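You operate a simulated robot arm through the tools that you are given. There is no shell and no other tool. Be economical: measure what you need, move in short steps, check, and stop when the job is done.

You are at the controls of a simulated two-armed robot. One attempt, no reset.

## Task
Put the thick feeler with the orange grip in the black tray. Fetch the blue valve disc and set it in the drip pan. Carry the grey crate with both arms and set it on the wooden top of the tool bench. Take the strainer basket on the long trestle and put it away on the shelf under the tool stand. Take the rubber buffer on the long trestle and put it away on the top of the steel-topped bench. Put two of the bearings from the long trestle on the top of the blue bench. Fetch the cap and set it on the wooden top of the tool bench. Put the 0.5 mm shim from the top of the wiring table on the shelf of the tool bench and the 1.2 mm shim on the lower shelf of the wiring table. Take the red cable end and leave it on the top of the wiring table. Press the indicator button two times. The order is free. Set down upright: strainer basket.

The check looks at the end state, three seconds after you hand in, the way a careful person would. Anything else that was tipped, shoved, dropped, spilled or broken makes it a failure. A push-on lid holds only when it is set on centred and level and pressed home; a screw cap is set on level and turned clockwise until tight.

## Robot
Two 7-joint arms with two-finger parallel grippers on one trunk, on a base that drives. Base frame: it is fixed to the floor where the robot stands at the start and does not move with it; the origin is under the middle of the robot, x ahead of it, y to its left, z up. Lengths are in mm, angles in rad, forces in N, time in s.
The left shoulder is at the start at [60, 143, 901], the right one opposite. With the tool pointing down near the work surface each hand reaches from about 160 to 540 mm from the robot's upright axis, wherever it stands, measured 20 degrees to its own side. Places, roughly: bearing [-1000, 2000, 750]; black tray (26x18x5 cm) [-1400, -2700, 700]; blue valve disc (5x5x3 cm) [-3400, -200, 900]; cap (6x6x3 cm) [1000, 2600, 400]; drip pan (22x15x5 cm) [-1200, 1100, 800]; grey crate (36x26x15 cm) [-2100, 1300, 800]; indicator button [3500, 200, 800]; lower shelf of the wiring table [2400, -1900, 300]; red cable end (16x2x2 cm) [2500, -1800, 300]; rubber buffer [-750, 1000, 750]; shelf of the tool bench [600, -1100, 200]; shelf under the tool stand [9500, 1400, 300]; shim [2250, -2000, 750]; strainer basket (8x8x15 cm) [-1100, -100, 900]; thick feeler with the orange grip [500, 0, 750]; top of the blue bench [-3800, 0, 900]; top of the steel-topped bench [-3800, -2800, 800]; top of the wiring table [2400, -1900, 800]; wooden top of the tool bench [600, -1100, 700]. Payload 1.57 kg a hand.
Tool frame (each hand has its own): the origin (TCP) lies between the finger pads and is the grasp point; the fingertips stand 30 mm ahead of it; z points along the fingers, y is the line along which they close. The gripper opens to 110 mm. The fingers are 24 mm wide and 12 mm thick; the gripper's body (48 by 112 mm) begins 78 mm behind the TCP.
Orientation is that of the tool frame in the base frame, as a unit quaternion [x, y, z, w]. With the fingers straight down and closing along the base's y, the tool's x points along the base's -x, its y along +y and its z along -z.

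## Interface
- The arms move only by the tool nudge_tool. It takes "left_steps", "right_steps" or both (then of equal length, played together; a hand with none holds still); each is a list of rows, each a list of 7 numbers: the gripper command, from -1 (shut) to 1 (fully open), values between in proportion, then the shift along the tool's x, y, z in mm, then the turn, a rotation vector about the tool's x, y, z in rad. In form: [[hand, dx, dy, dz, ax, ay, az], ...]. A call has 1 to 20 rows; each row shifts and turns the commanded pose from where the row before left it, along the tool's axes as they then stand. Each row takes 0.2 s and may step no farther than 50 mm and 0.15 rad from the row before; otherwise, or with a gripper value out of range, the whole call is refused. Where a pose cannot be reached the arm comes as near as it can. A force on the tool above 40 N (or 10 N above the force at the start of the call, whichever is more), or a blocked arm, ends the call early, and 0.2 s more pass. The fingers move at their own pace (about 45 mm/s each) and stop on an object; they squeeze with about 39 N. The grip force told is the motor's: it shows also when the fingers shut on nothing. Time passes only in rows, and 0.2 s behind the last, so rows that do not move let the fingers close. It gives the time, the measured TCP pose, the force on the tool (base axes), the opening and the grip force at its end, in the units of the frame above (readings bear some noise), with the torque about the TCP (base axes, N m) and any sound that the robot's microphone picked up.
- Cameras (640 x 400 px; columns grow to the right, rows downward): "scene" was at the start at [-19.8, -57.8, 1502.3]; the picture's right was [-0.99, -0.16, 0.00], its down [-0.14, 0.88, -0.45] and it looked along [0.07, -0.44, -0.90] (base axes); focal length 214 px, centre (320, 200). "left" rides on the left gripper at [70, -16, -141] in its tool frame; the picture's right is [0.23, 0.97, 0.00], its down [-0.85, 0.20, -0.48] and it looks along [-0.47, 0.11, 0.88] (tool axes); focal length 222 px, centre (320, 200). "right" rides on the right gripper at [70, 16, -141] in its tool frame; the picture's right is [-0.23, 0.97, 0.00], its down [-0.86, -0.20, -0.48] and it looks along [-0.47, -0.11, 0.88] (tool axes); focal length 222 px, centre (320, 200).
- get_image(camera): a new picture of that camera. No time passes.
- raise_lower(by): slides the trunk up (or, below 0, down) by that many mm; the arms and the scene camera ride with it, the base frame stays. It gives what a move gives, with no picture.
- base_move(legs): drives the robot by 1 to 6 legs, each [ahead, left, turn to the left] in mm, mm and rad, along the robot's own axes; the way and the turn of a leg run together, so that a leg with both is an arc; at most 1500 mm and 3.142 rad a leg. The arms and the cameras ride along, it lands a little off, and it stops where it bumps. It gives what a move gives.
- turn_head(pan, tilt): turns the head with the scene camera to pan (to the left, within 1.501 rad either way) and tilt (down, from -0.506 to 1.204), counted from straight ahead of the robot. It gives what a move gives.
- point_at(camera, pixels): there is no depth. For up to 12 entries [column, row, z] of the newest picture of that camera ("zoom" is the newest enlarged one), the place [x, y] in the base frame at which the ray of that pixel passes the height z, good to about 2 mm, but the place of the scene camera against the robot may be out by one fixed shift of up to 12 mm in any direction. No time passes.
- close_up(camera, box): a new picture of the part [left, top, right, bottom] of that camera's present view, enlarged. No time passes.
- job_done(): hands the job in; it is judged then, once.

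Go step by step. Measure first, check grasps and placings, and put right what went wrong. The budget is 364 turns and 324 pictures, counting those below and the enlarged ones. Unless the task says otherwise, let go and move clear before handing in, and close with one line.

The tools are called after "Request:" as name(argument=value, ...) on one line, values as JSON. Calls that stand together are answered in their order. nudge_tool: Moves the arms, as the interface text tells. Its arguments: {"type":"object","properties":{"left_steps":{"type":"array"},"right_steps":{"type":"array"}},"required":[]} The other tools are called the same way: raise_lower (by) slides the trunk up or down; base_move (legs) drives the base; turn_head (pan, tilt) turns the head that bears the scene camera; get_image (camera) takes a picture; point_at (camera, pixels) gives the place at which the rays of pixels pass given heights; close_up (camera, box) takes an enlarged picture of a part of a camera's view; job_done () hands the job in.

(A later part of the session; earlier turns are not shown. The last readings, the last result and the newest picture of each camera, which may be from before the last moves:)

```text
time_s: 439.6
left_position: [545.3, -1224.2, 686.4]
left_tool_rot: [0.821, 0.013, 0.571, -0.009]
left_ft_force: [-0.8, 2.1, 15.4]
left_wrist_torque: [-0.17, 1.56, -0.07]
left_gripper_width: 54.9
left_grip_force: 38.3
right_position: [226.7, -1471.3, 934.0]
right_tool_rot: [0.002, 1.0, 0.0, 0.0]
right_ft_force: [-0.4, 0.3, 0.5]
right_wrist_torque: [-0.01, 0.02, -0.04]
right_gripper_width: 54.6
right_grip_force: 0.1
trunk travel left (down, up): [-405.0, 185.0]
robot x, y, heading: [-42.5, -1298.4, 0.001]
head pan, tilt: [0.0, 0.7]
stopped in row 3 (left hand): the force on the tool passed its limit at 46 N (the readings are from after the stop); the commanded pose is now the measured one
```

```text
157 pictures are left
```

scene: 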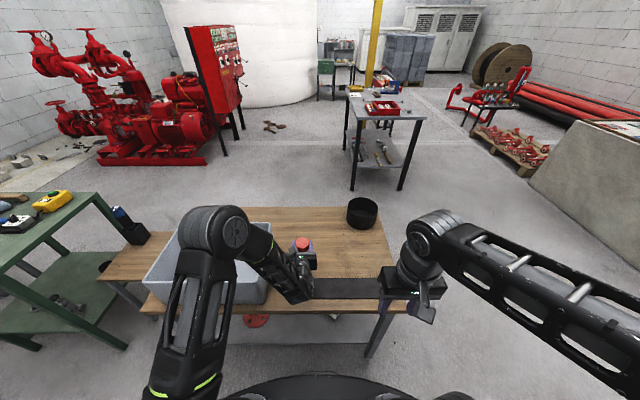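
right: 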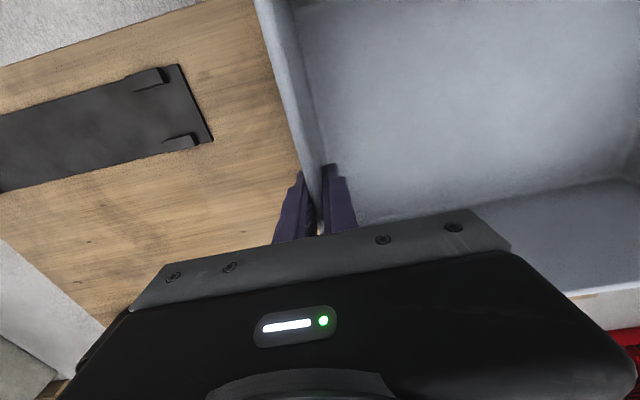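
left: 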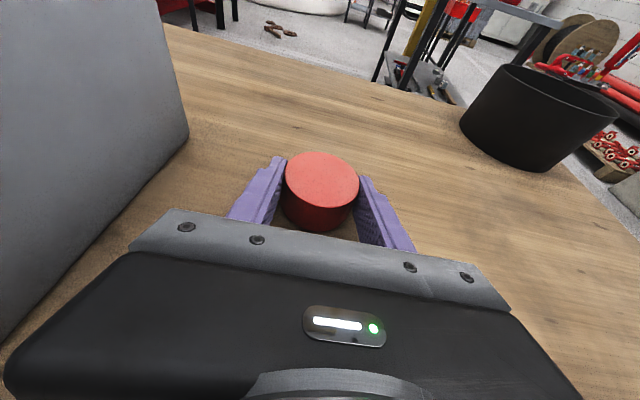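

Torque shows contact ~100 mm behind the TCP: the gripper body is on the plate's tab. Lift 25 mm, drive 65 mm further, and lower again.

Request:
nudge_tool(left_steps=[[-1, 23.3, 0, -9, 0, 0, 0], [-1, 0, 0, 0, 0, 0, 0]])

Request:
base_move(legs=[[70, 0, 0]])

Request:
get_image(camera="scene")

Request:
get_image(camera="right")

```text
time_s: 440.2
left_position: [545.5, -1225.0, 708.1]
left_tool_rot: [0.823, 0.013, 0.568, -0.01]
left_ft_force: [-0.3, 0.6, -1.7]
left_wrist_torque: [-0.02, 0.03, 0.01]
left_gripper_width: 54.6
left_grip_force: 38.9
right_position: [226.0, -1471.8, 932.9]
right_tool_rot: [0.0, 1.0, 0.0, 0.0]
right_ft_force: [-0.2, 0.2, -0.1]
right_wrist_torque: [0.02, 0.02, 0.0]
right_gripper_width: 54.9
right_grip_force: 0.1
trunk travel left (down, up): [-405.0, 185.0]
robot x, y, heading: [-46.9, -1293.1, -0.004]
head pan, tilt: [0.0, 0.7]
```

```text
time_s: 441.2
left_position: [614.7, -1226.1, 707.7]
left_tool_rot: [0.823, 0.013, 0.568, -0.009]
left_ft_force: [0.5, -0.3, -0.3]
left_wrist_torque: [0.0, 0.02, -0.04]
left_gripper_width: 55.0
left_grip_force: 39.1
right_position: [296.5, -1472.5, 934.8]
right_tool_rot: [0.002, 1.0, 0.001, -0.001]
right_ft_force: [0.2, -0.2, 0.2]
right_wrist_torque: [0.04, 0.05, 0.03]
right_gripper_width: 54.9
right_grip_force: 0.1
trunk travel left (down, up): [-405.0, 185.0]
robot x, y, heading: [26.1, -1294.2, -0.006]
head pan, tilt: [0.0, 0.7]
```

```text
156 pictures are left
```

scene: 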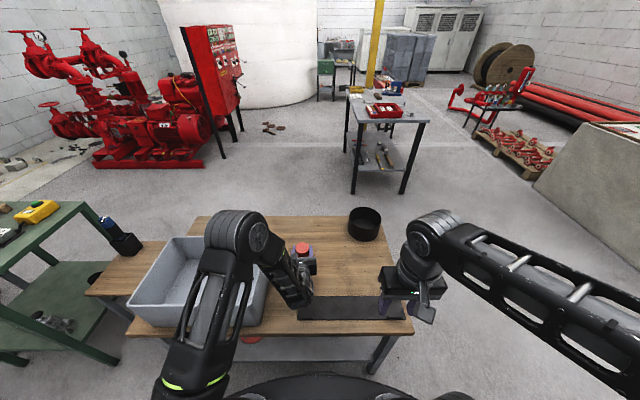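

```text
155 pictures are left
```

right: 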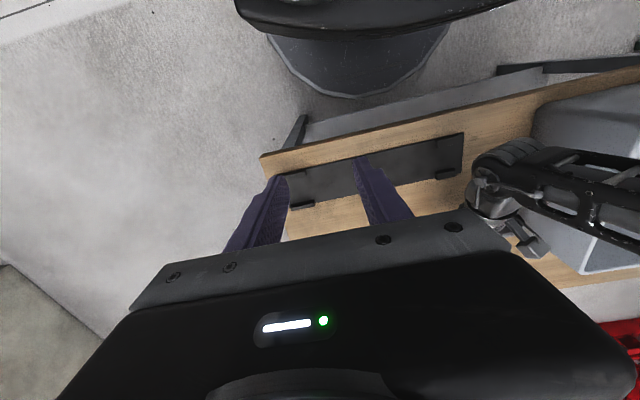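

Request:
nudge_tool(left_steps=[[-1, -9.3, 0, 3.6, 0, 0, 0], [-1, -9.3, 0, 3.6, 0, 0, 0], [-1, -4.7, 0, 1.8, 0, 0, 0], [-1, -2.8, 0, 1.1, 0, 0, 0], [-1, -2.8, 0, 1.1, 0, 0, 0], [-1, -2.8, 0, 1.1, 0, 0, 0], [-1, -2.8, 0, 1.1, 0, 0, 0], [-1, -2.8, 0, 1.1, 0, 0, 0]])

Request:
get_image(camera="left")

Request:
close_up(camera="right", box=[280, 110, 560, 280])

```text
time_s: 442.7
left_position: [619.8, -1226.1, 681.2]
left_tool_rot: [0.816, 0.013, 0.578, -0.009]
left_ft_force: [3.0, -0.3, 10.9]
left_wrist_torque: [0.02, 0.1, -0.01]
left_gripper_width: 54.9
left_grip_force: 39.2
right_position: [295.6, -1471.0, 933.6]
right_tool_rot: [0.001, 1.0, 0.001, 0.002]
right_ft_force: [0.3, -0.2, 0.5]
right_wrist_torque: [0.0, 0.0, -0.01]
right_gripper_width: 55.0
right_grip_force: 0.1
trunk travel left (down, up): [-405.0, 185.0]
robot x, y, heading: [28.8, -1293.9, -0.004]
head pan, tilt: [0.0, 0.7]
stopped in row 7 (left hand): the force on the tool passed its limit at 44 N (the readings are from after the stop); the commanded pose is now the measured one
```

```text
154 pictures are left
```

left: 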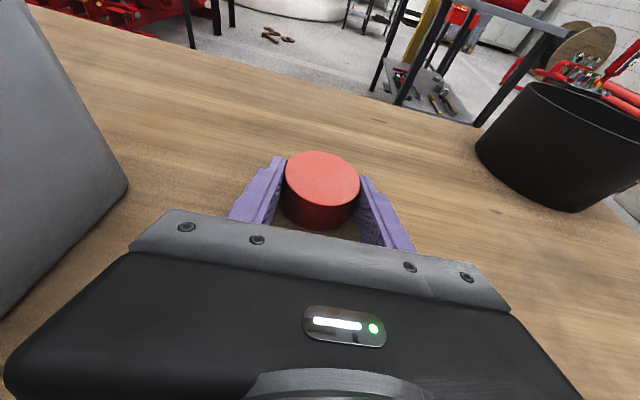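

```text
2.29 times, centred on (420, 195) of right
```

zoom: 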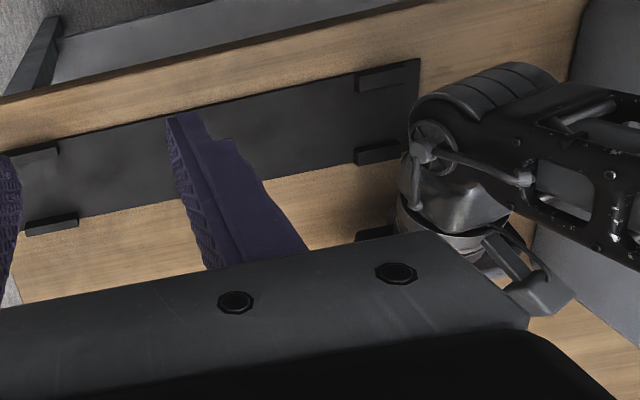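

The force now acts through the cap itself, so it is seated. Open and go straight up.

Request:
nudge_tool(left_steps=[[-1, 1.9, 0, -0.7, 0, 0, 0], [0.4, 0, 0, 0, 0, 0, 0], [0.4, 0, 0, 0, 0, 0, 0], [0.4, 0, 0, 0, 0, 0, 0], [0.4, 9.3, 0, -3.6, 0, 0, 0], [0.4, 18.6, 0, -7.2, 0, 0, 0], [0.4, 28, 0, -10.9, 0, 0, 0], [0.4, 37.3, 0, -14.5, 0, 0, 0], [0.4, 37.3, 0, -14.5, 0, 0, 0], [0.4, 37.3, 0, -14.5, 0, 0, 0], [0.4, 0, 0, 0, 0, 0, 0]])

Request:
base_move(legs=[[-250, 0, 0]])

Request:
get_image(camera="left")

Request:
get_image(camera="scene")

```text
time_s: 445.1
left_position: [615.3, -1228.3, 860.1]
left_tool_rot: [0.819, 0.014, 0.574, -0.01]
left_ft_force: [0.3, 0.1, 0.6]
left_wrist_torque: [0.0, 0.02, 0.04]
left_gripper_width: 76.9
left_grip_force: 0.1
right_position: [295.6, -1472.3, 933.9]
right_tool_rot: [0.001, 1.0, 0.0, 0.001]
right_ft_force: [-0.4, 0.4, -0.9]
right_wrist_torque: [0.01, 0.01, -0.02]
right_gripper_width: 54.9
right_grip_force: 0.0
trunk travel left (down, up): [-405.0, 185.0]
robot x, y, heading: [29.2, -1294.9, -0.009]
head pan, tilt: [0.0, 0.7]
```

```text
time_s: 446.9
left_position: [357.0, -1226.5, 859.6]
left_tool_rot: [0.818, 0.012, 0.574, -0.008]
left_ft_force: [0.0, -0.1, 0.3]
left_wrist_torque: [-0.02, 0.0, 0.02]
left_gripper_width: 77.0
left_grip_force: 0.1
right_position: [38.8, -1472.3, 934.3]
right_tool_rot: [0.002, 1.0, 0.0, 0.001]
right_ft_force: [0.1, 0.0, 0.1]
right_wrist_torque: [0.04, 0.0, 0.02]
right_gripper_width: 55.0
right_grip_force: 0.0
trunk travel left (down, up): [-405.0, 185.0]
robot x, y, heading: [-230.0, -1296.5, -0.011]
head pan, tilt: [0.0, 0.7]
```

```text
152 pictures are left
```

left: 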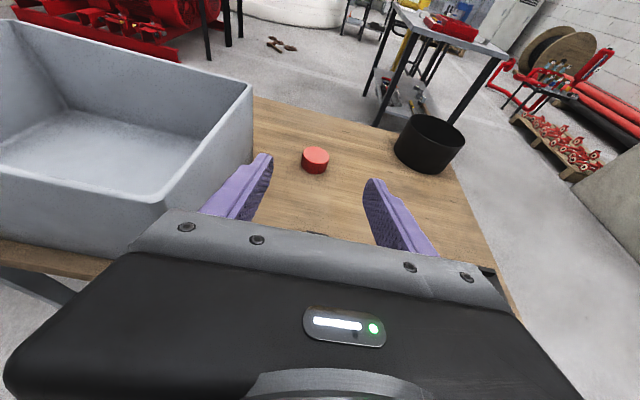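

```text
151 pictures are left
```

scene: 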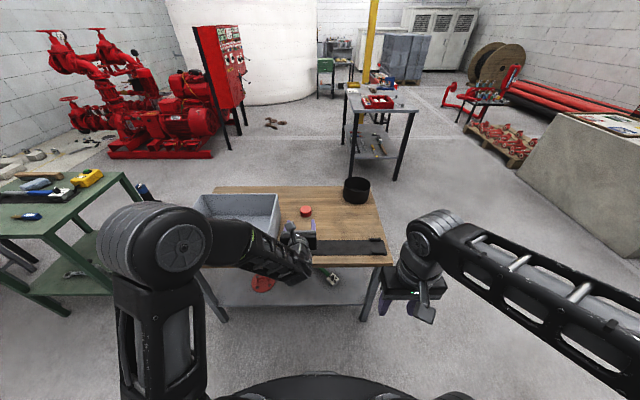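

The cap is on the wooden top. Now the wiring table: go round the south side and look.

Request:
base_move(legs=[[0, -950, 0.01], [1400, 0, 0]])

Request:
turn_head(pan=0.1, tilt=0.5)

Request:
get_image(camera="scene")

```text
time_s: 458.4
left_position: [1727.7, -2115.2, 860.0]
left_tool_rot: [0.818, 0.031, 0.574, -0.022]
left_ft_force: [0.0, -0.3, 0.0]
left_wrist_torque: [0.02, 0.03, 0.07]
left_gripper_width: 77.1
left_grip_force: 0.0
right_position: [1421.0, -2372.5, 934.4]
right_tool_rot: [-0.02, 1.0, 0.0, 0.002]
right_ft_force: [-0.2, -0.3, -0.1]
right_wrist_torque: [0.01, -0.01, -0.03]
right_gripper_width: 54.9
right_grip_force: 0.1
trunk travel left (down, up): [-405.0, 185.0]
robot x, y, heading: [1144.3, -2204.8, 0.036]
head pan, tilt: [0.0, 0.7]
```

```text
time_s: 459.1
left_position: [1726.2, -2114.9, 859.7]
left_tool_rot: [0.818, 0.031, 0.574, -0.022]
left_ft_force: [-0.4, 0.3, 0.0]
left_wrist_torque: [-0.03, 0.01, -0.01]
left_gripper_width: 77.0
left_grip_force: 0.0
right_position: [1419.8, -2371.2, 933.2]
right_tool_rot: [-0.019, 1.0, 0.001, 0.002]
right_ft_force: [-0.3, -0.1, 0.5]
right_wrist_torque: [0.0, 0.01, 0.02]
right_gripper_width: 55.0
right_grip_force: 0.1
trunk travel left (down, up): [-405.0, 185.0]
robot x, y, heading: [1146.2, -2210.6, 0.039]
head pan, tilt: [0.099, 0.499]
```

```text
150 pictures are left
```

scene: 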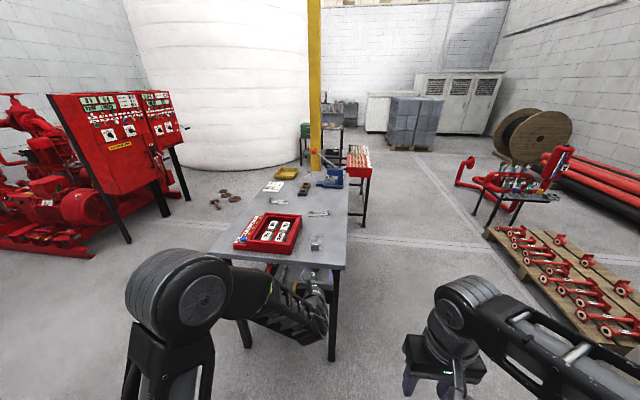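

Request:
close_up(camera="scene", box=[200, 150, 380, 280])

Request:
point_at(camera="scene", pixels=[[210, 248, 780], [345, 267, 780], [349, 185, 780], [290, 172, 780], [245, 345, 0], [332, 360, 0], [268, 232, 800], [317, 242, 790]])

```text
3.08 times, centred on (290, 215) of scene
```

zoom: 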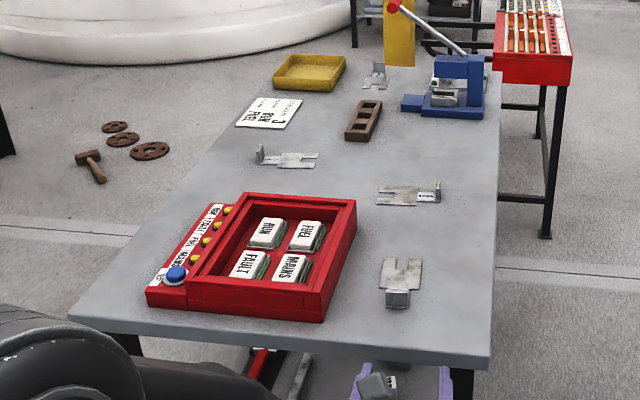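

```text
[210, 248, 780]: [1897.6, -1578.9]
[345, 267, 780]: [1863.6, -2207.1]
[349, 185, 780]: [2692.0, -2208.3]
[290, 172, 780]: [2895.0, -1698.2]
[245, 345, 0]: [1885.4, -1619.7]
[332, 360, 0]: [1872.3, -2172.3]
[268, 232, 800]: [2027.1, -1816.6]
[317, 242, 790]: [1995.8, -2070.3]
```

Request:
point_at(camera="scene", pixels=[[485, 238, 100], [640, 345, 100], [475, 212, 0], [365, 225, 0], [350, 240, 780]])

Request:
raise_lower(by=150)

Request:
base_move(legs=[[0, -380, -0.037], [850, 0, 0], [0, 0, 1.571]])

Request:
turn_head(pan=0, tilt=0.8)

Request:
get_image(camera="scene")

```text
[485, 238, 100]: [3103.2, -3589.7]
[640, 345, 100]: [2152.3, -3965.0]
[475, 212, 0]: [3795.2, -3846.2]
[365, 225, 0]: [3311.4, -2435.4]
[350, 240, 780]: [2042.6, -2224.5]
```

```text
time_s: 460.8
left_position: [1726.0, -2113.1, 1010.7]
left_tool_rot: [0.818, 0.03, 0.574, -0.021]
left_ft_force: [-0.3, -0.5, 0.3]
left_wrist_torque: [-0.01, -0.02, -0.01]
left_gripper_width: 76.8
left_grip_force: 0.1
right_position: [1420.7, -2373.3, 1083.7]
right_tool_rot: [-0.019, 1.0, 0.0, 0.001]
right_ft_force: [0.5, -0.4, 0.5]
right_wrist_torque: [-0.01, -0.02, 0.03]
right_gripper_width: 54.9
right_grip_force: 0.1
trunk travel left (down, up): [-555.0, 35.0]
robot x, y, heading: [1145.2, -2208.5, 0.04]
head pan, tilt: [0.099, 0.499]
```

```text
time_s: 471.1
left_position: [1912.4, -2002.0, 1009.3]
left_tool_rot: [0.57, 0.587, 0.4, -0.412]
left_ft_force: [0.9, 0.1, 0.1]
left_wrist_torque: [0.05, 0.01, -0.02]
left_gripper_width: 77.1
left_grip_force: 0.0
right_position: [2155.8, -2320.4, 1084.7]
right_tool_rot: [-0.704, 0.71, 0.001, 0.001]
right_ft_force: [-0.4, 0.7, 0.7]
right_wrist_torque: [-0.01, 0.01, -0.02]
right_gripper_width: 55.0
right_grip_force: 0.0
trunk travel left (down, up): [-555.0, 35.0]
robot x, y, heading: [1977.4, -2588.0, 1.563]
head pan, tilt: [0.099, 0.499]
```

```text
time_s: 471.9
left_position: [1912.5, -2003.0, 1008.9]
left_tool_rot: [0.57, 0.588, 0.4, -0.412]
left_ft_force: [0.3, -0.5, -0.5]
left_wrist_torque: [0.02, 0.01, -0.02]
left_gripper_width: 76.9
left_grip_force: 0.1
right_position: [2156.8, -2320.9, 1084.3]
right_tool_rot: [-0.705, 0.709, 0.001, 0.0]
right_ft_force: [0.5, 0.0, -0.3]
right_wrist_torque: [0.02, -0.01, 0.0]
right_gripper_width: 54.9
right_grip_force: 0.1
trunk travel left (down, up): [-555.0, 35.0]
robot x, y, heading: [1980.0, -2592.9, 1.561]
head pan, tilt: [0.0, 0.799]
```

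```text
148 pictures are left
```

scene: 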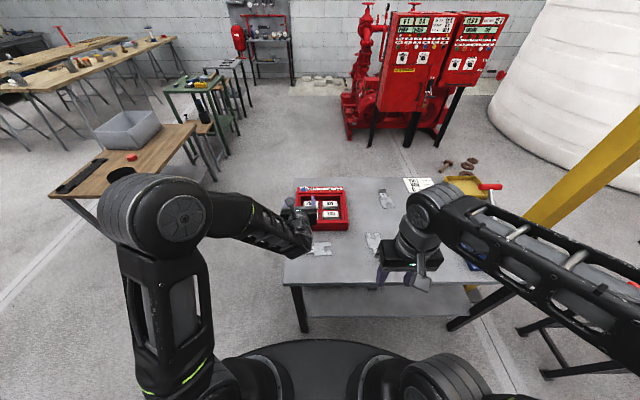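

Request:
close_up(camera="scene", box=[290, 175, 500, 305])

Request:
get_image(camera="right")

Request:
close_up(camera="scene", box=[290, 220, 400, 285])

```text
3.05 times, centred on (395, 240) of scene
```

zoom: 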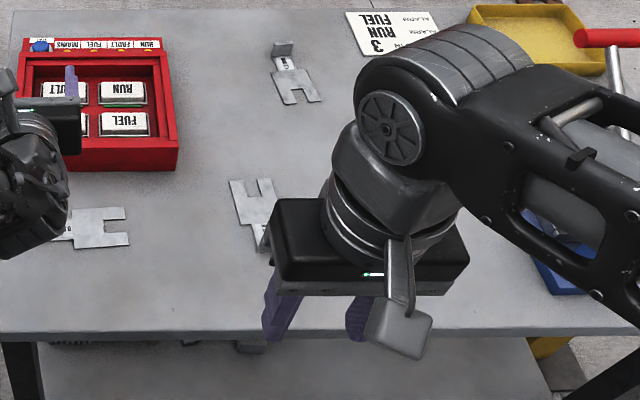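

```text
146 pictures are left
```

right: 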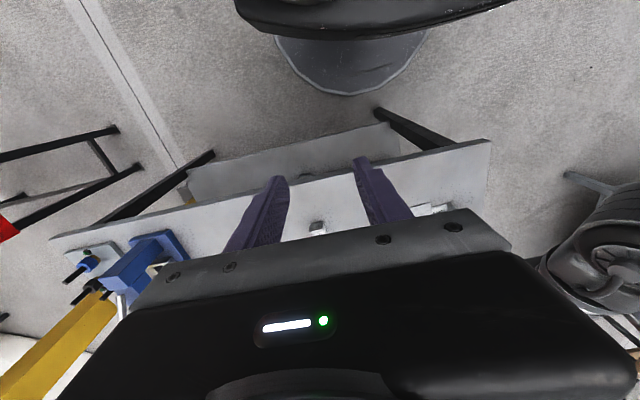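

```text
5.82 times, centred on (345, 252) of scene
```

zoom: 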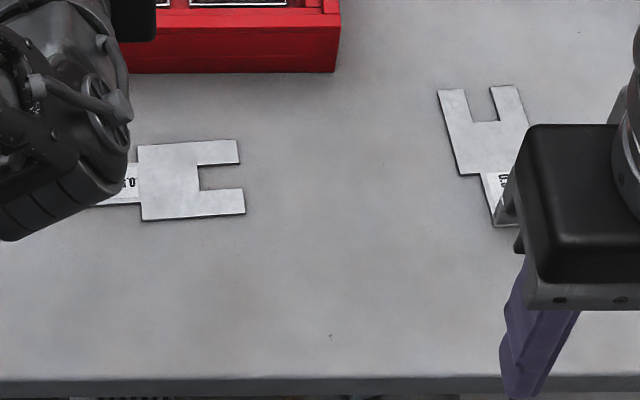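

I need to read the shim labels; I'll pull both hands out of the way (left untilted and back, right to the right).

Request:
nudge_tool(left_steps=[[0.4, -10.9, 0, -28, 0, -0.15, 0], [0.4, -14.9, 0, -26, 0, -0.15, 0], [0.4, -18.6, 0, -23.5, 0, -0.15, 0], [0.4, -22, 0, -20.4, 0, -0.15, 0], [0.4, -24.8, 0, -16.9, 0, -0.15, 0], [0.4, -27, 0, -13, 0, -0.15, 0], [0.4, -28.7, 0, -8.9, 0, -0.15, 0], [0.4, -29.7, 0, -4.5, 0, -0.15, 0], [0.4, 0, -40, 0, 0, 0, 0], [0.4, 0, -40, 0, 0, 0, 0], [0.4, 0, 0, 0, 0, 0, 0]], right_steps=[[0, 0, -40, 0, 0, 0, 0], [0, 0, -40, 0, 0, 0, 0], [0, 0, -40, 0, 0, 0, 0], [0, 0, -40, 0, 0, 0, 0], [0, 0, 0, 0, 0, 0, 0], [0, 0, 0, 0, 0, 0, 0], [0, 0, 0, 0, 0, 0, 0], [0, 0, 0, 0, 0, 0, 0], [0, 0, 0, 0, 0, 0, 0], [0, 0, 0, 0, 0, 0, 0], [0, 0, 0, 0, 0, 0, 0]])

Request:
get_image(camera="scene")

Request:
close_up(camera="scene", box=[290, 225, 400, 290])

Request:
close_up(camera="scene", box=[350, 175, 500, 265])

```text
time_s: 474.3
left_position: [1837.1, -2243.1, 1002.9]
left_tool_rot: [0.697, 0.717, 0.009, -0.009]
left_ft_force: [0.0, -0.4, -1.0]
left_wrist_torque: [0.0, 0.02, 0.03]
left_gripper_width: 76.8
left_grip_force: 0.0
right_position: [2316.3, -2319.3, 1082.8]
right_tool_rot: [-0.704, 0.71, 0.001, 0.0]
right_ft_force: [-0.1, -0.3, 0.0]
right_wrist_torque: [0.0, 0.03, 0.02]
right_gripper_width: 54.8
right_grip_force: 0.1
trunk travel left (down, up): [-555.0, 35.0]
robot x, y, heading: [1975.5, -2588.3, 1.566]
head pan, tilt: [0.0, 0.799]
```

```text
144 pictures are left
```

scene: 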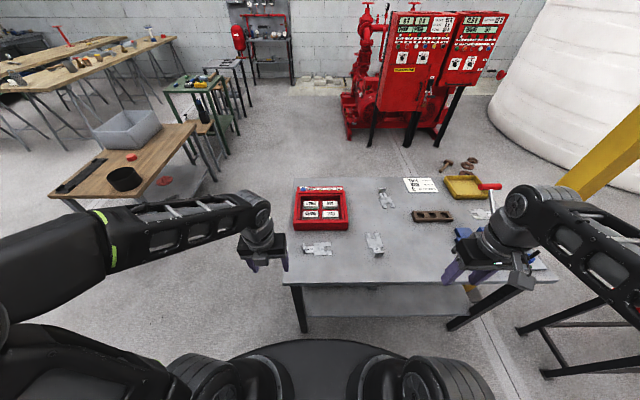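

```text
5.82 times, centred on (345, 258) of scene
```

zoom: 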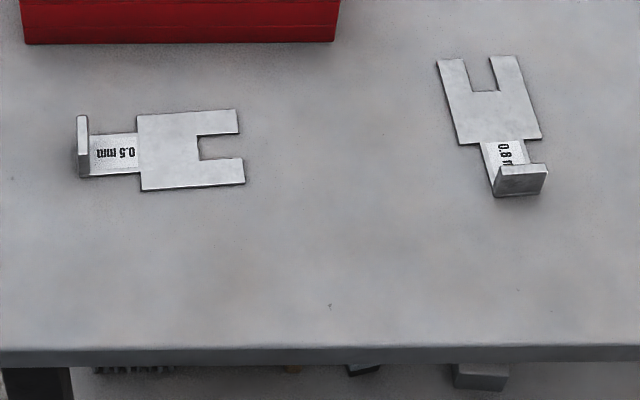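

```text
4.27 times, centred on (425, 220) of scene
```

zoom: 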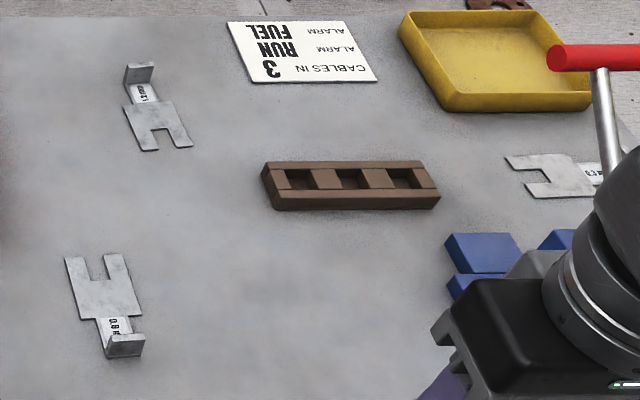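

Request:
close_up(camera="scene", box=[370, 182, 405, 215])

Request:
close_up(camera="scene", box=[460, 195, 500, 230])

Request:
close_up(camera="scene", box=[300, 235, 335, 262])

Request:
point_at(camera="scene", pixels=[[304, 250, 800], [304, 250, 760], [317, 249, 780], [385, 196, 800], [385, 196, 760], [320, 285, 780], [300, 331, 0]])

```text
12.12 times, centred on (388, 198) of scene
```

zoom: 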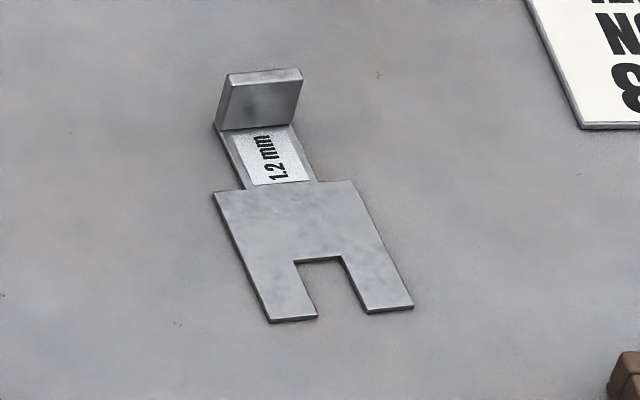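

```text
11.43 times, centred on (480, 212) of scene
```

zoom: 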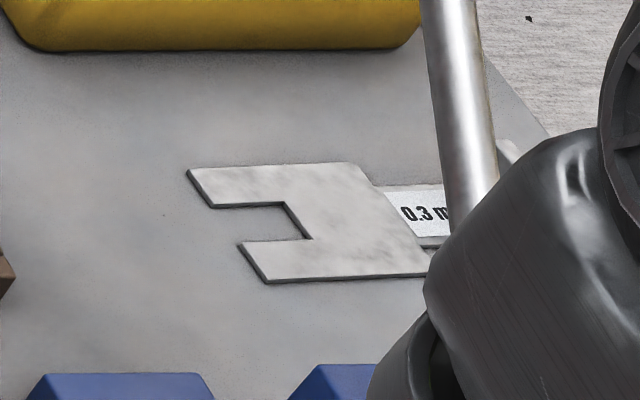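

```text
14.81 times, centred on (318, 248) of scene
```

zoom: 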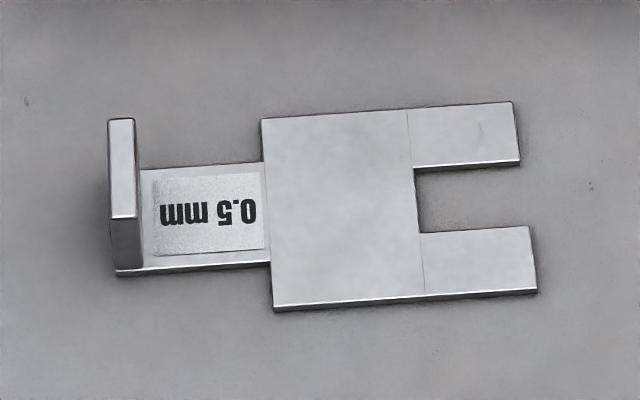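

```text
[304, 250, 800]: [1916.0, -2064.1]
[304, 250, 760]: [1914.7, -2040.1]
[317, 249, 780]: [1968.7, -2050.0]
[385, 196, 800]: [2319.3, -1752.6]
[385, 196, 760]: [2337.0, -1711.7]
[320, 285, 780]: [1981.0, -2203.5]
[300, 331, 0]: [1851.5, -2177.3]
```

The near-left shim is "0.5 mm" (tab at its left end), the one at (388,198) is "1.2 mm", to be taken from the north side. Drive 100 ahead and bring the left hand over the 0.5 shim's tab.

Request:
base_move(legs=[[100, 0, 0]])

Request:
nudge_tool(left_steps=[[0, 28, 26, 10, 0, -0.025, 0], [0, 28, 26, 25, 0, 0, 0], [0, 28, 26, 30, 0, 0, 0], [0, 0, 0, 35, 0, 0, 0], [0, 0, 0, 0, 0, 0, 0]])

Request:
get_image(camera="left")

Request:
get_image(camera="scene")

```text
time_s: 475.4
left_position: [1839.9, -2142.7, 1002.5]
left_tool_rot: [0.697, 0.717, 0.008, -0.009]
left_ft_force: [-0.8, 0.4, -0.7]
left_wrist_torque: [-0.02, 0.03, 0.03]
left_gripper_width: 77.0
left_grip_force: 0.0
right_position: [2317.1, -2218.9, 1083.3]
right_tool_rot: [-0.705, 0.709, 0.001, 0.0]
right_ft_force: [0.0, -0.1, 0.2]
right_wrist_torque: [-0.05, 0.03, 0.03]
right_gripper_width: 54.8
right_grip_force: 0.0
trunk travel left (down, up): [-555.0, 35.0]
robot x, y, heading: [1973.6, -2488.7, 1.567]
head pan, tilt: [0.0, 0.799]
```

```text
time_s: 476.6
left_position: [1915.2, -2057.9, 904.1]
left_tool_rot: [0.697, 0.717, 0.0, -0.001]
left_ft_force: [0.1, 0.3, 0.0]
left_wrist_torque: [-0.02, -0.01, 0.01]
left_gripper_width: 55.1
left_grip_force: 0.1
right_position: [2318.1, -2221.4, 1084.1]
right_tool_rot: [-0.705, 0.709, 0.001, -0.001]
right_ft_force: [-0.2, 0.6, 0.0]
right_wrist_torque: [-0.01, -0.02, 0.06]
right_gripper_width: 55.3
right_grip_force: 0.1
trunk travel left (down, up): [-555.0, 35.0]
robot x, y, heading: [1976.5, -2493.3, 1.56]
head pan, tilt: [0.0, 0.799]
```

```text
138 pictures are left
```

left: 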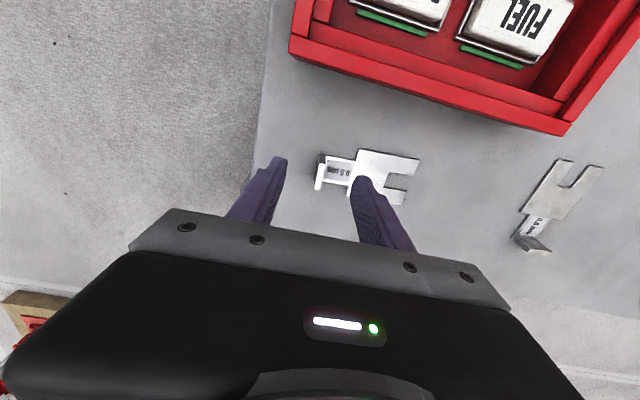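

```text
137 pictures are left
```

scene: 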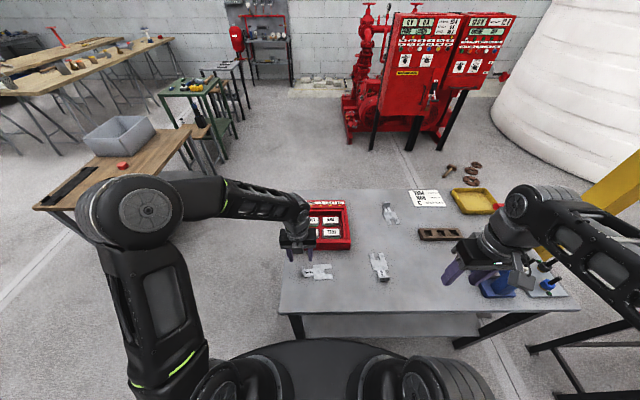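

Request:
point_at(camera="left", pixels=[[320, 172, 820], [320, 172, 800], [320, 172, 780], [290, 50, 850], [418, 156, 790]])

Request:
point_at(camera="scene", pixels=[[304, 269, 820], [304, 269, 800], [304, 269, 780]])

Request:
close_up(camera="left", box=[240, 110, 440, 250])

Request:
close_up(camera="scene", box=[270, 230, 350, 290])

```text
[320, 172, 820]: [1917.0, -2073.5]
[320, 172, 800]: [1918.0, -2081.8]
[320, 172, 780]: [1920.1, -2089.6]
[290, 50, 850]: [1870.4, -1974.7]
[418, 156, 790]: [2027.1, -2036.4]
```

```text
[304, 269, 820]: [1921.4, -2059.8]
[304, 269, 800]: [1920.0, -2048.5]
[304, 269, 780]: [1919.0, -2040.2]
```

```text
2.86 times, centred on (340, 180) of left
```

zoom: 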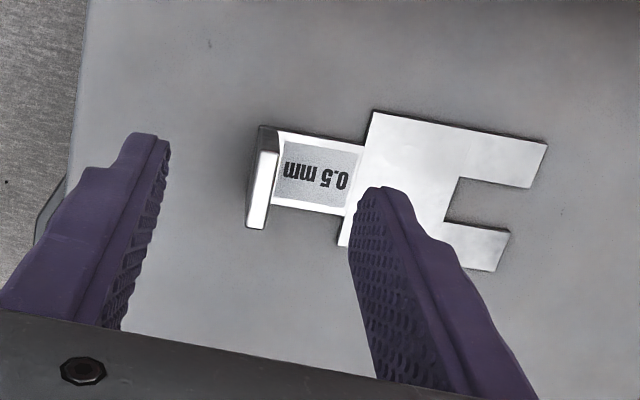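

```text
6.67 times, centred on (310, 260) of scene
```

zoom: 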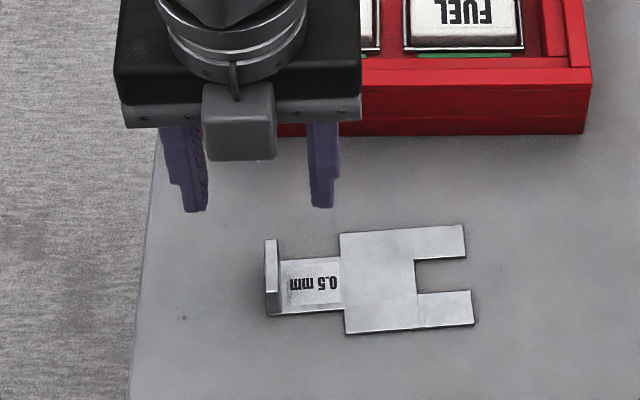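

Tab at ≈(1917,−2069), top z≈830. Narrow to 30 mm, shift, and descend to just above.

Request:
nudge_tool(left_steps=[[-0.45, -11, 2, 0, 0, 0, 0], [-0.45, 0, 0, 20, 0, 0, 0], [-0.45, 0, 0, 12, 0, 0, 0], [-0.45, 0, 0, 0, 0, 0, 0]])

Request:
close_up(camera="left", box=[240, 110, 440, 250])

Request:
close_up(camera="scene", box=[270, 230, 350, 290])

```text
time_s: 477.6
left_position: [1916.7, -2069.2, 871.8]
left_tool_rot: [0.698, 0.717, 0.0, 0.0]
left_ft_force: [0.9, 0.2, 0.8]
left_wrist_torque: [0.04, -0.01, -0.02]
left_gripper_width: 30.4
left_grip_force: 0.1
right_position: [2316.8, -2220.8, 1084.5]
right_tool_rot: [-0.705, 0.709, 0.001, 0.0]
right_ft_force: [0.4, -0.6, 0.4]
right_wrist_torque: [-0.01, 0.0, 0.02]
right_gripper_width: 54.9
right_grip_force: 0.0
trunk travel left (down, up): [-555.0, 35.0]
robot x, y, heading: [1977.5, -2491.3, 1.563]
head pan, tilt: [0.0, 0.799]
```

```text
2.86 times, centred on (340, 180) of left
```

zoom: 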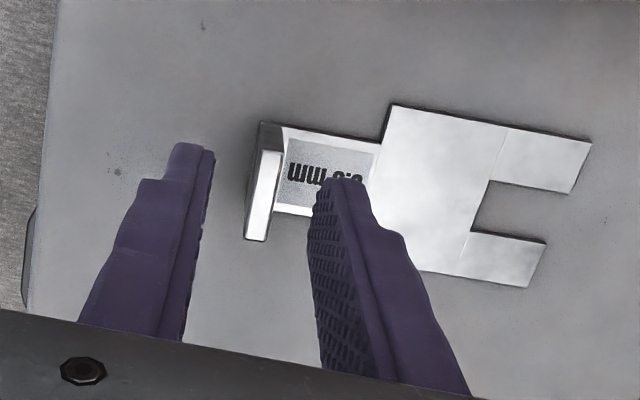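

```text
6.67 times, centred on (310, 260) of scene
```

zoom: 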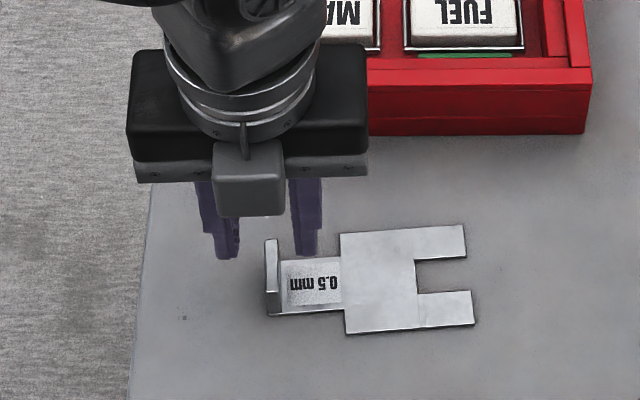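

Request:
point_at(camera="left", pixels=[[322, 177, 830], [322, 177, 815], [322, 177, 800], [322, 177, 780]])

```text
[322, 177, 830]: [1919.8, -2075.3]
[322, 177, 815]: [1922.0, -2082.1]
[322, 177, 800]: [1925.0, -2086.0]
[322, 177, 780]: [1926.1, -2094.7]
```

Request:
nudge_tool(left_steps=[[-0.45, -2, 2, 10, 0, 0, 0], [-0.45, 0, 0, 5, 0, 0, 0], [-0.45, 0, 0, 0, 0, 0, 0]])

Request:
close_up(camera="left", box=[240, 110, 440, 250])

Request:
close_up(camera="scene", box=[270, 230, 350, 290])

```text
time_s: 478.4
left_position: [1919.4, -2071.6, 856.9]
left_tool_rot: [0.697, 0.717, 0.0, 0.0]
left_ft_force: [0.2, -0.7, 0.5]
left_wrist_torque: [0.03, 0.0, -0.03]
left_gripper_width: 30.2
left_grip_force: 0.1
right_position: [2317.6, -2220.5, 1084.0]
right_tool_rot: [-0.705, 0.709, 0.001, 0.0]
right_ft_force: [0.4, -0.1, -0.2]
right_wrist_torque: [0.0, 0.04, -0.01]
right_gripper_width: 54.8
right_grip_force: 0.1
trunk travel left (down, up): [-555.0, 35.0]
robot x, y, heading: [1979.8, -2490.8, 1.56]
head pan, tilt: [0.0, 0.799]
```

```text
2.86 times, centred on (340, 180) of left
```

zoom: 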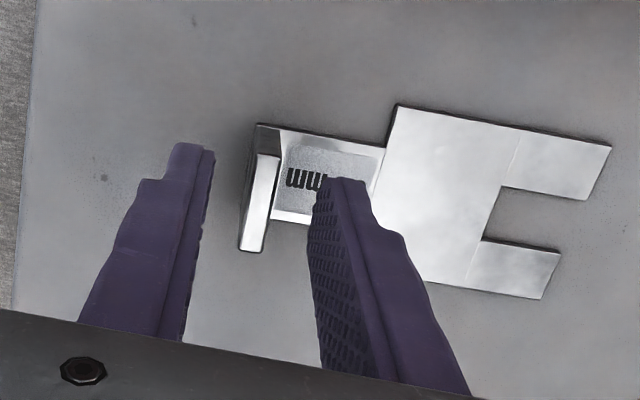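

```text
6.67 times, centred on (310, 260) of scene
```

zoom: 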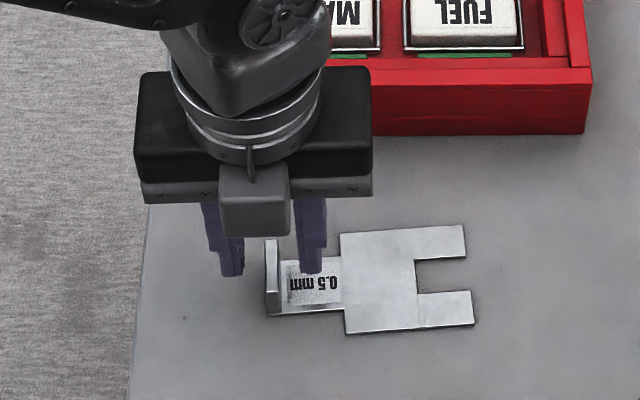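

Request:
nudge_tool(left_steps=[[-0.45, -2, 0, 8, 0, 0, 0], [-0.45, 0, 0, 3, 0, 0, 0], [-0.45, 0, 0, 0, 0, 0, 0]])

Request:
close_up(camera="left", box=[240, 110, 440, 250])

Request:
close_up(camera="scene", box=[270, 230, 350, 290])

```text
time_s: 479.2
left_position: [1918.3, -2073.8, 846.4]
left_tool_rot: [0.697, 0.717, 0.0, 0.0]
left_ft_force: [0.4, -1.0, -0.1]
left_wrist_torque: [-0.02, 0.01, -0.01]
left_gripper_width: 30.6
left_grip_force: 0.0
right_position: [2316.7, -2220.7, 1083.2]
right_tool_rot: [-0.705, 0.71, 0.002, 0.0]
right_ft_force: [0.3, -0.7, -0.3]
right_wrist_torque: [0.0, 0.02, -0.03]
right_gripper_width: 54.9
right_grip_force: 0.1
trunk travel left (down, up): [-555.0, 35.0]
robot x, y, heading: [1977.6, -2491.1, 1.563]
head pan, tilt: [0.0, 0.799]
```

```text
2.86 times, centred on (340, 180) of left
```

zoom: 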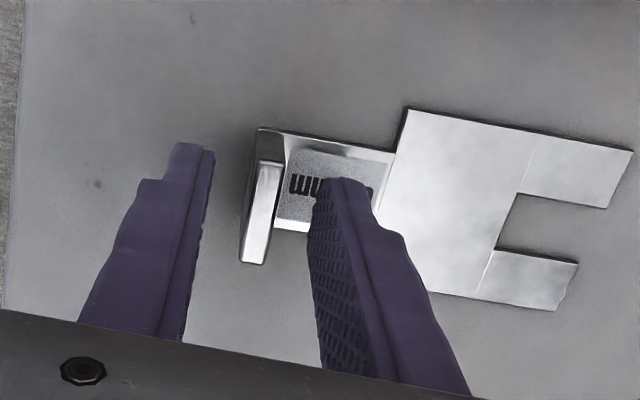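

```text
6.67 times, centred on (310, 260) of scene
```

zoom: 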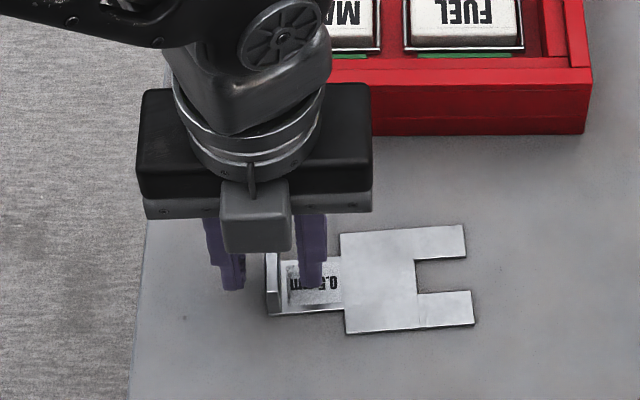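

Request:
nudge_tool(left_steps=[[-0.45, -1, 0, 4, 0, 0, 0], [-0.45, 0, 0, 2, 0, 0, 0], [-0.45, 0, 0, 2, 0, 0, 0], [-0.45, 0, 0, 0, 0, 0, 0]])

Request:
close_up(camera="scene", box=[270, 230, 350, 290])

```text
time_s: 480.2
left_position: [1919.6, -2073.4, 838.9]
left_tool_rot: [0.697, 0.717, -0.001, 0.0]
left_ft_force: [-0.5, 0.5, -0.7]
left_wrist_torque: [-0.02, 0.01, 0.01]
left_gripper_width: 30.3
left_grip_force: 0.1
right_position: [2317.3, -2221.3, 1084.1]
right_tool_rot: [-0.705, 0.71, 0.002, 0.0]
right_ft_force: [0.1, 0.3, -0.1]
right_wrist_torque: [-0.05, 0.01, 0.02]
right_gripper_width: 55.0
right_grip_force: 0.1
trunk travel left (down, up): [-555.0, 35.0]
robot x, y, heading: [1976.2, -2490.5, 1.564]
head pan, tilt: [0.0, 0.799]
```

```text
6.67 times, centred on (310, 260) of scene
```

zoom: 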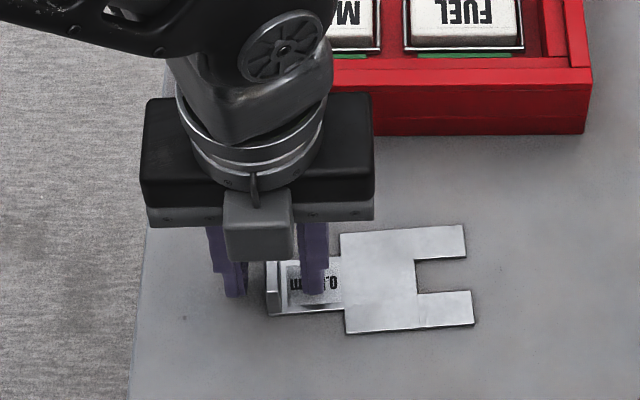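

Request:
nudge_tool(left_steps=[[-1, 0, 0, 0, 0, 0, 0], [-1, 0, 0, 0, 0, 0, 0], [-1, 0, 0, 0, 0, 0, 0], [-1, 0, 0, 0, 0, 0, 0], [-1, 0, 0, 0, 0, 0, 0], [-1, 0, 0, -4, 0, 0, 0], [-1, 0, 0, -8, 0, 0, 0], [-1, 0, 0, -15, 0, 0, 0], [-1, 0, 0, -20, 0, 0, 0], [-1, 0, 0, 0, 0, 0, 0]])

Request:
get_image(camera="left")

Request:
close_up(camera="scene", box=[260, 220, 360, 290])

```text
time_s: 482.4
left_position: [1918.6, -2074.0, 885.7]
left_tool_rot: [0.697, 0.717, 0.0, 0.0]
left_ft_force: [0.3, 0.1, -0.9]
left_wrist_torque: [0.0, 0.05, 0.04]
left_gripper_width: 7.2
left_grip_force: 27.0
right_position: [2316.7, -2220.7, 1083.3]
right_tool_rot: [-0.705, 0.709, 0.002, 0.0]
right_ft_force: [0.5, 0.1, -0.3]
right_wrist_torque: [-0.03, -0.01, 0.04]
right_gripper_width: 55.0
right_grip_force: 0.2
trunk travel left (down, up): [-555.0, 35.0]
robot x, y, heading: [1975.5, -2491.6, 1.566]
head pan, tilt: [0.0, 0.799]
```

```text
127 pictures are left
```

left: 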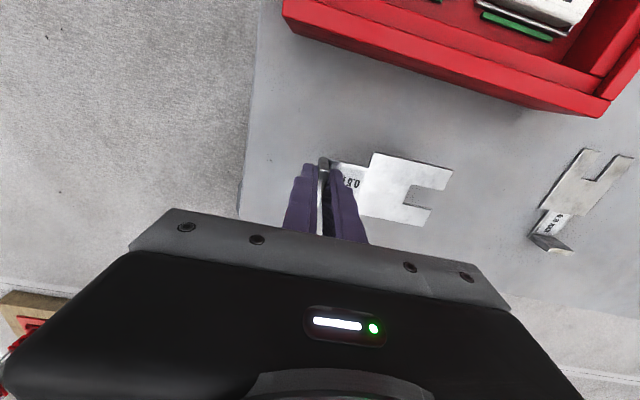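

```text
5.71 times, centred on (310, 255) of scene
```

zoom: 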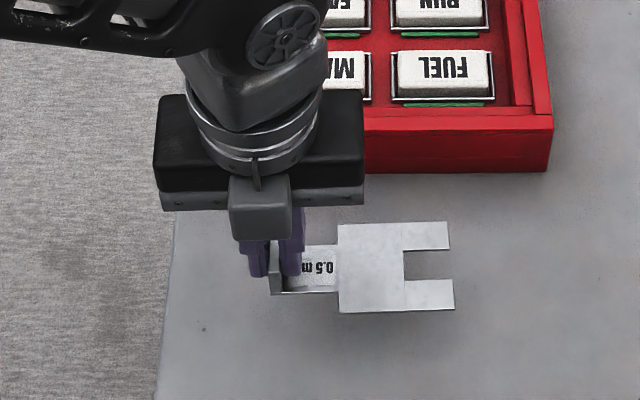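

The 0.5 mm shim is held level. Lift, back off, turn to −x and drive to the east side of the tool bench.

Request:
nudge_tool(left_steps=[[-1, 0, 0, -30, 0, 0, 0], [-1, 0, 0, -40, 0, 0, 0], [-1, 0, 0, -40, 0, 0, 0], [-1, 0, 0, 0, 0, 0, 0]])

Request:
base_move(legs=[[-130, 0, 0], [0, 0, 1.571], [450, 0, 0], [0, -1310, 0]])

Request:
turn_head(pan=0, tilt=0.65)

Request:
get_image(camera="scene")

```text
time_s: 483.4
left_position: [1919.1, -2073.9, 995.7]
left_tool_rot: [0.697, 0.717, 0.0, 0.0]
left_ft_force: [0.8, 0.9, -1.5]
left_wrist_torque: [-0.04, 0.03, 0.02]
left_gripper_width: 7.4
left_grip_force: 26.9
right_position: [2317.5, -2221.2, 1083.7]
right_tool_rot: [-0.704, 0.71, 0.001, 0.001]
right_ft_force: [-0.3, -0.9, -0.3]
right_wrist_torque: [0.03, -0.01, -0.02]
right_gripper_width: 55.0
right_grip_force: 0.0
trunk travel left (down, up): [-555.0, 35.0]
robot x, y, heading: [1977.8, -2489.8, 1.567]
head pan, tilt: [0.0, 0.799]
```

```text
time_s: 497.0
left_position: [1070.7, -1416.7, 996.1]
left_tool_rot: [-0.035, 0.999, 0.0, 0.0]
left_ft_force: [0.1, -0.1, -1.2]
left_wrist_torque: [-0.05, 0.01, 0.01]
left_gripper_width: 7.6
left_grip_force: 26.1
right_position: [1201.7, -1013.0, 1084.5]
right_tool_rot: [1.0, 0.017, -0.001, 0.001]
right_ft_force: [0.0, -0.4, -0.7]
right_wrist_torque: [0.03, -0.05, 0.0]
right_gripper_width: 55.1
right_grip_force: 0.1
trunk travel left (down, up): [-555.0, 35.0]
robot x, y, heading: [1488.4, -1341.4, -3.109]
head pan, tilt: [0.0, 0.799]
```

```text
time_s: 497.7
left_position: [1071.7, -1416.4, 996.0]
left_tool_rot: [-0.035, 0.999, 0.0, 0.0]
left_ft_force: [-0.4, 0.0, -1.0]
left_wrist_torque: [-0.03, 0.0, 0.0]
left_gripper_width: 7.5
left_grip_force: 26.5
right_position: [1203.6, -1013.2, 1083.8]
right_tool_rot: [1.0, 0.018, -0.001, 0.0]
right_ft_force: [-0.8, -0.2, 0.1]
right_wrist_torque: [0.02, 0.0, -0.02]
right_gripper_width: 55.1
right_grip_force: 0.1
trunk travel left (down, up): [-555.0, 35.0]
robot x, y, heading: [1487.9, -1340.3, -3.107]
head pan, tilt: [0.0, 0.649]
```

```text
125 pictures are left
```

scene: 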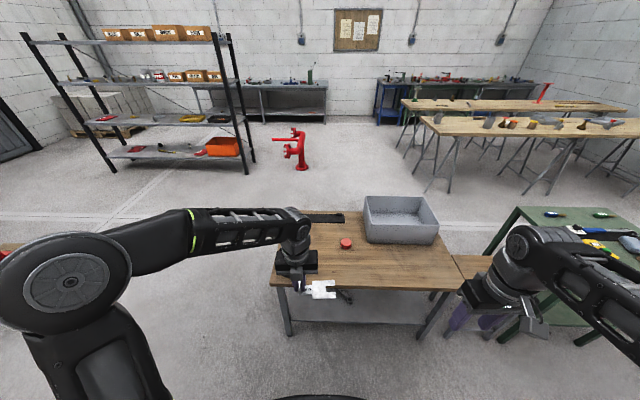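

Request:
point_at(camera="scene", pixels=[[289, 335, 0], [419, 338, 0], [290, 323, 150], [290, 323, 200], [275, 287, 655], [460, 290, 655], [345, 298, 200]])

Request:
base_move(legs=[[0, 0, -0.034]])

Request:
raise_lower(by=-300)

Request:
raise_lower(by=-250)

Request:
turn_head(pan=0.05, tilt=0.6)

Request:
get_image(camera="scene")

```text
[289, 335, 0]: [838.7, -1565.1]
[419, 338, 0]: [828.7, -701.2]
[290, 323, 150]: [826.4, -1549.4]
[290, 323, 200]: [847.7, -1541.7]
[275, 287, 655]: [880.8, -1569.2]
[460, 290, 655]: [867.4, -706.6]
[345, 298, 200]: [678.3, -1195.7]
```

```text
time_s: 498.5
left_position: [1069.8, -1402.5, 995.3]
left_tool_rot: [-0.018, 1.0, 0.001, 0.0]
left_ft_force: [0.5, -0.5, -1.6]
left_wrist_torque: [-0.08, 0.01, -0.01]
left_gripper_width: 7.3
left_grip_force: 26.7
right_position: [1214.0, -1003.5, 1083.7]
right_tool_rot: [1.0, 0.0, 0.0, 0.001]
right_ft_force: [-0.8, 0.7, -0.4]
right_wrist_torque: [0.0, -0.01, 0.02]
right_gripper_width: 55.0
right_grip_force: 0.1
trunk travel left (down, up): [-555.0, 35.0]
robot x, y, heading: [1489.0, -1341.7, 3.137]
head pan, tilt: [0.0, 0.649]
```

```text
time_s: 501.5
left_position: [1069.6, -1402.4, 696.6]
left_tool_rot: [-0.018, 1.0, 0.001, 0.0]
left_ft_force: [0.3, 0.3, -0.9]
left_wrist_torque: [-0.04, 0.0, -0.04]
left_gripper_width: 7.3
left_grip_force: 26.7
right_position: [1213.8, -1003.9, 784.6]
right_tool_rot: [1.0, 0.0, -0.001, 0.001]
right_ft_force: [0.3, 0.4, 1.3]
right_wrist_torque: [0.01, -0.01, 0.03]
right_gripper_width: 55.0
right_grip_force: 0.2
trunk travel left (down, up): [-255.0, 335.0]
robot x, y, heading: [1484.3, -1341.6, 3.135]
head pan, tilt: [0.0, 0.649]
```

```text
time_s: 504.1
left_position: [1068.9, -1402.0, 444.9]
left_tool_rot: [-0.017, 1.0, 0.0, 0.001]
left_ft_force: [0.3, 0.2, -0.2]
left_wrist_torque: [-0.06, 0.01, 0.03]
left_gripper_width: 7.4
left_grip_force: 26.7
right_position: [1213.7, -1004.5, 533.9]
right_tool_rot: [1.0, 0.0, 0.0, 0.001]
right_ft_force: [-0.3, 0.1, 0.3]
right_wrist_torque: [-0.01, 0.0, 0.01]
right_gripper_width: 55.1
right_grip_force: 0.0
trunk travel left (down, up): [-5.0, 585.0]
robot x, y, heading: [1484.2, -1341.8, 3.14]
head pan, tilt: [0.0, 0.649]
```

```text
time_s: 504.7
left_position: [1069.9, -1402.9, 444.7]
left_tool_rot: [-0.019, 1.0, 0.0, 0.0]
left_ft_force: [0.1, 0.7, -2.1]
left_wrist_torque: [-0.08, 0.0, -0.01]
left_gripper_width: 7.2
left_grip_force: 26.8
right_position: [1214.6, -1003.6, 534.7]
right_tool_rot: [1.0, 0.0, -0.001, 0.0]
right_ft_force: [0.1, -0.5, 0.7]
right_wrist_torque: [0.0, 0.02, -0.01]
right_gripper_width: 55.1
right_grip_force: 0.0
trunk travel left (down, up): [-5.0, 585.0]
robot x, y, heading: [1485.9, -1342.3, 3.136]
head pan, tilt: [0.051, 0.6]
```

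```text
124 pictures are left
```

scene: 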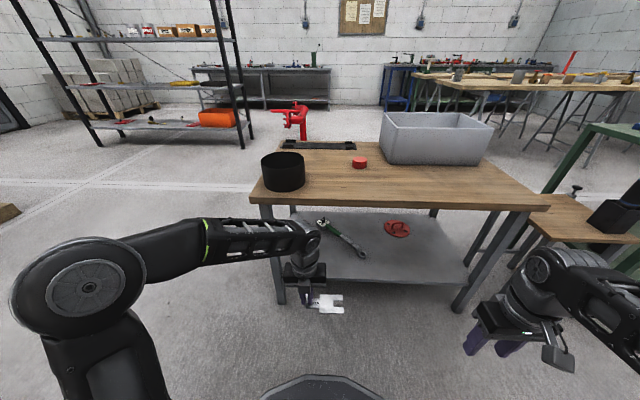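

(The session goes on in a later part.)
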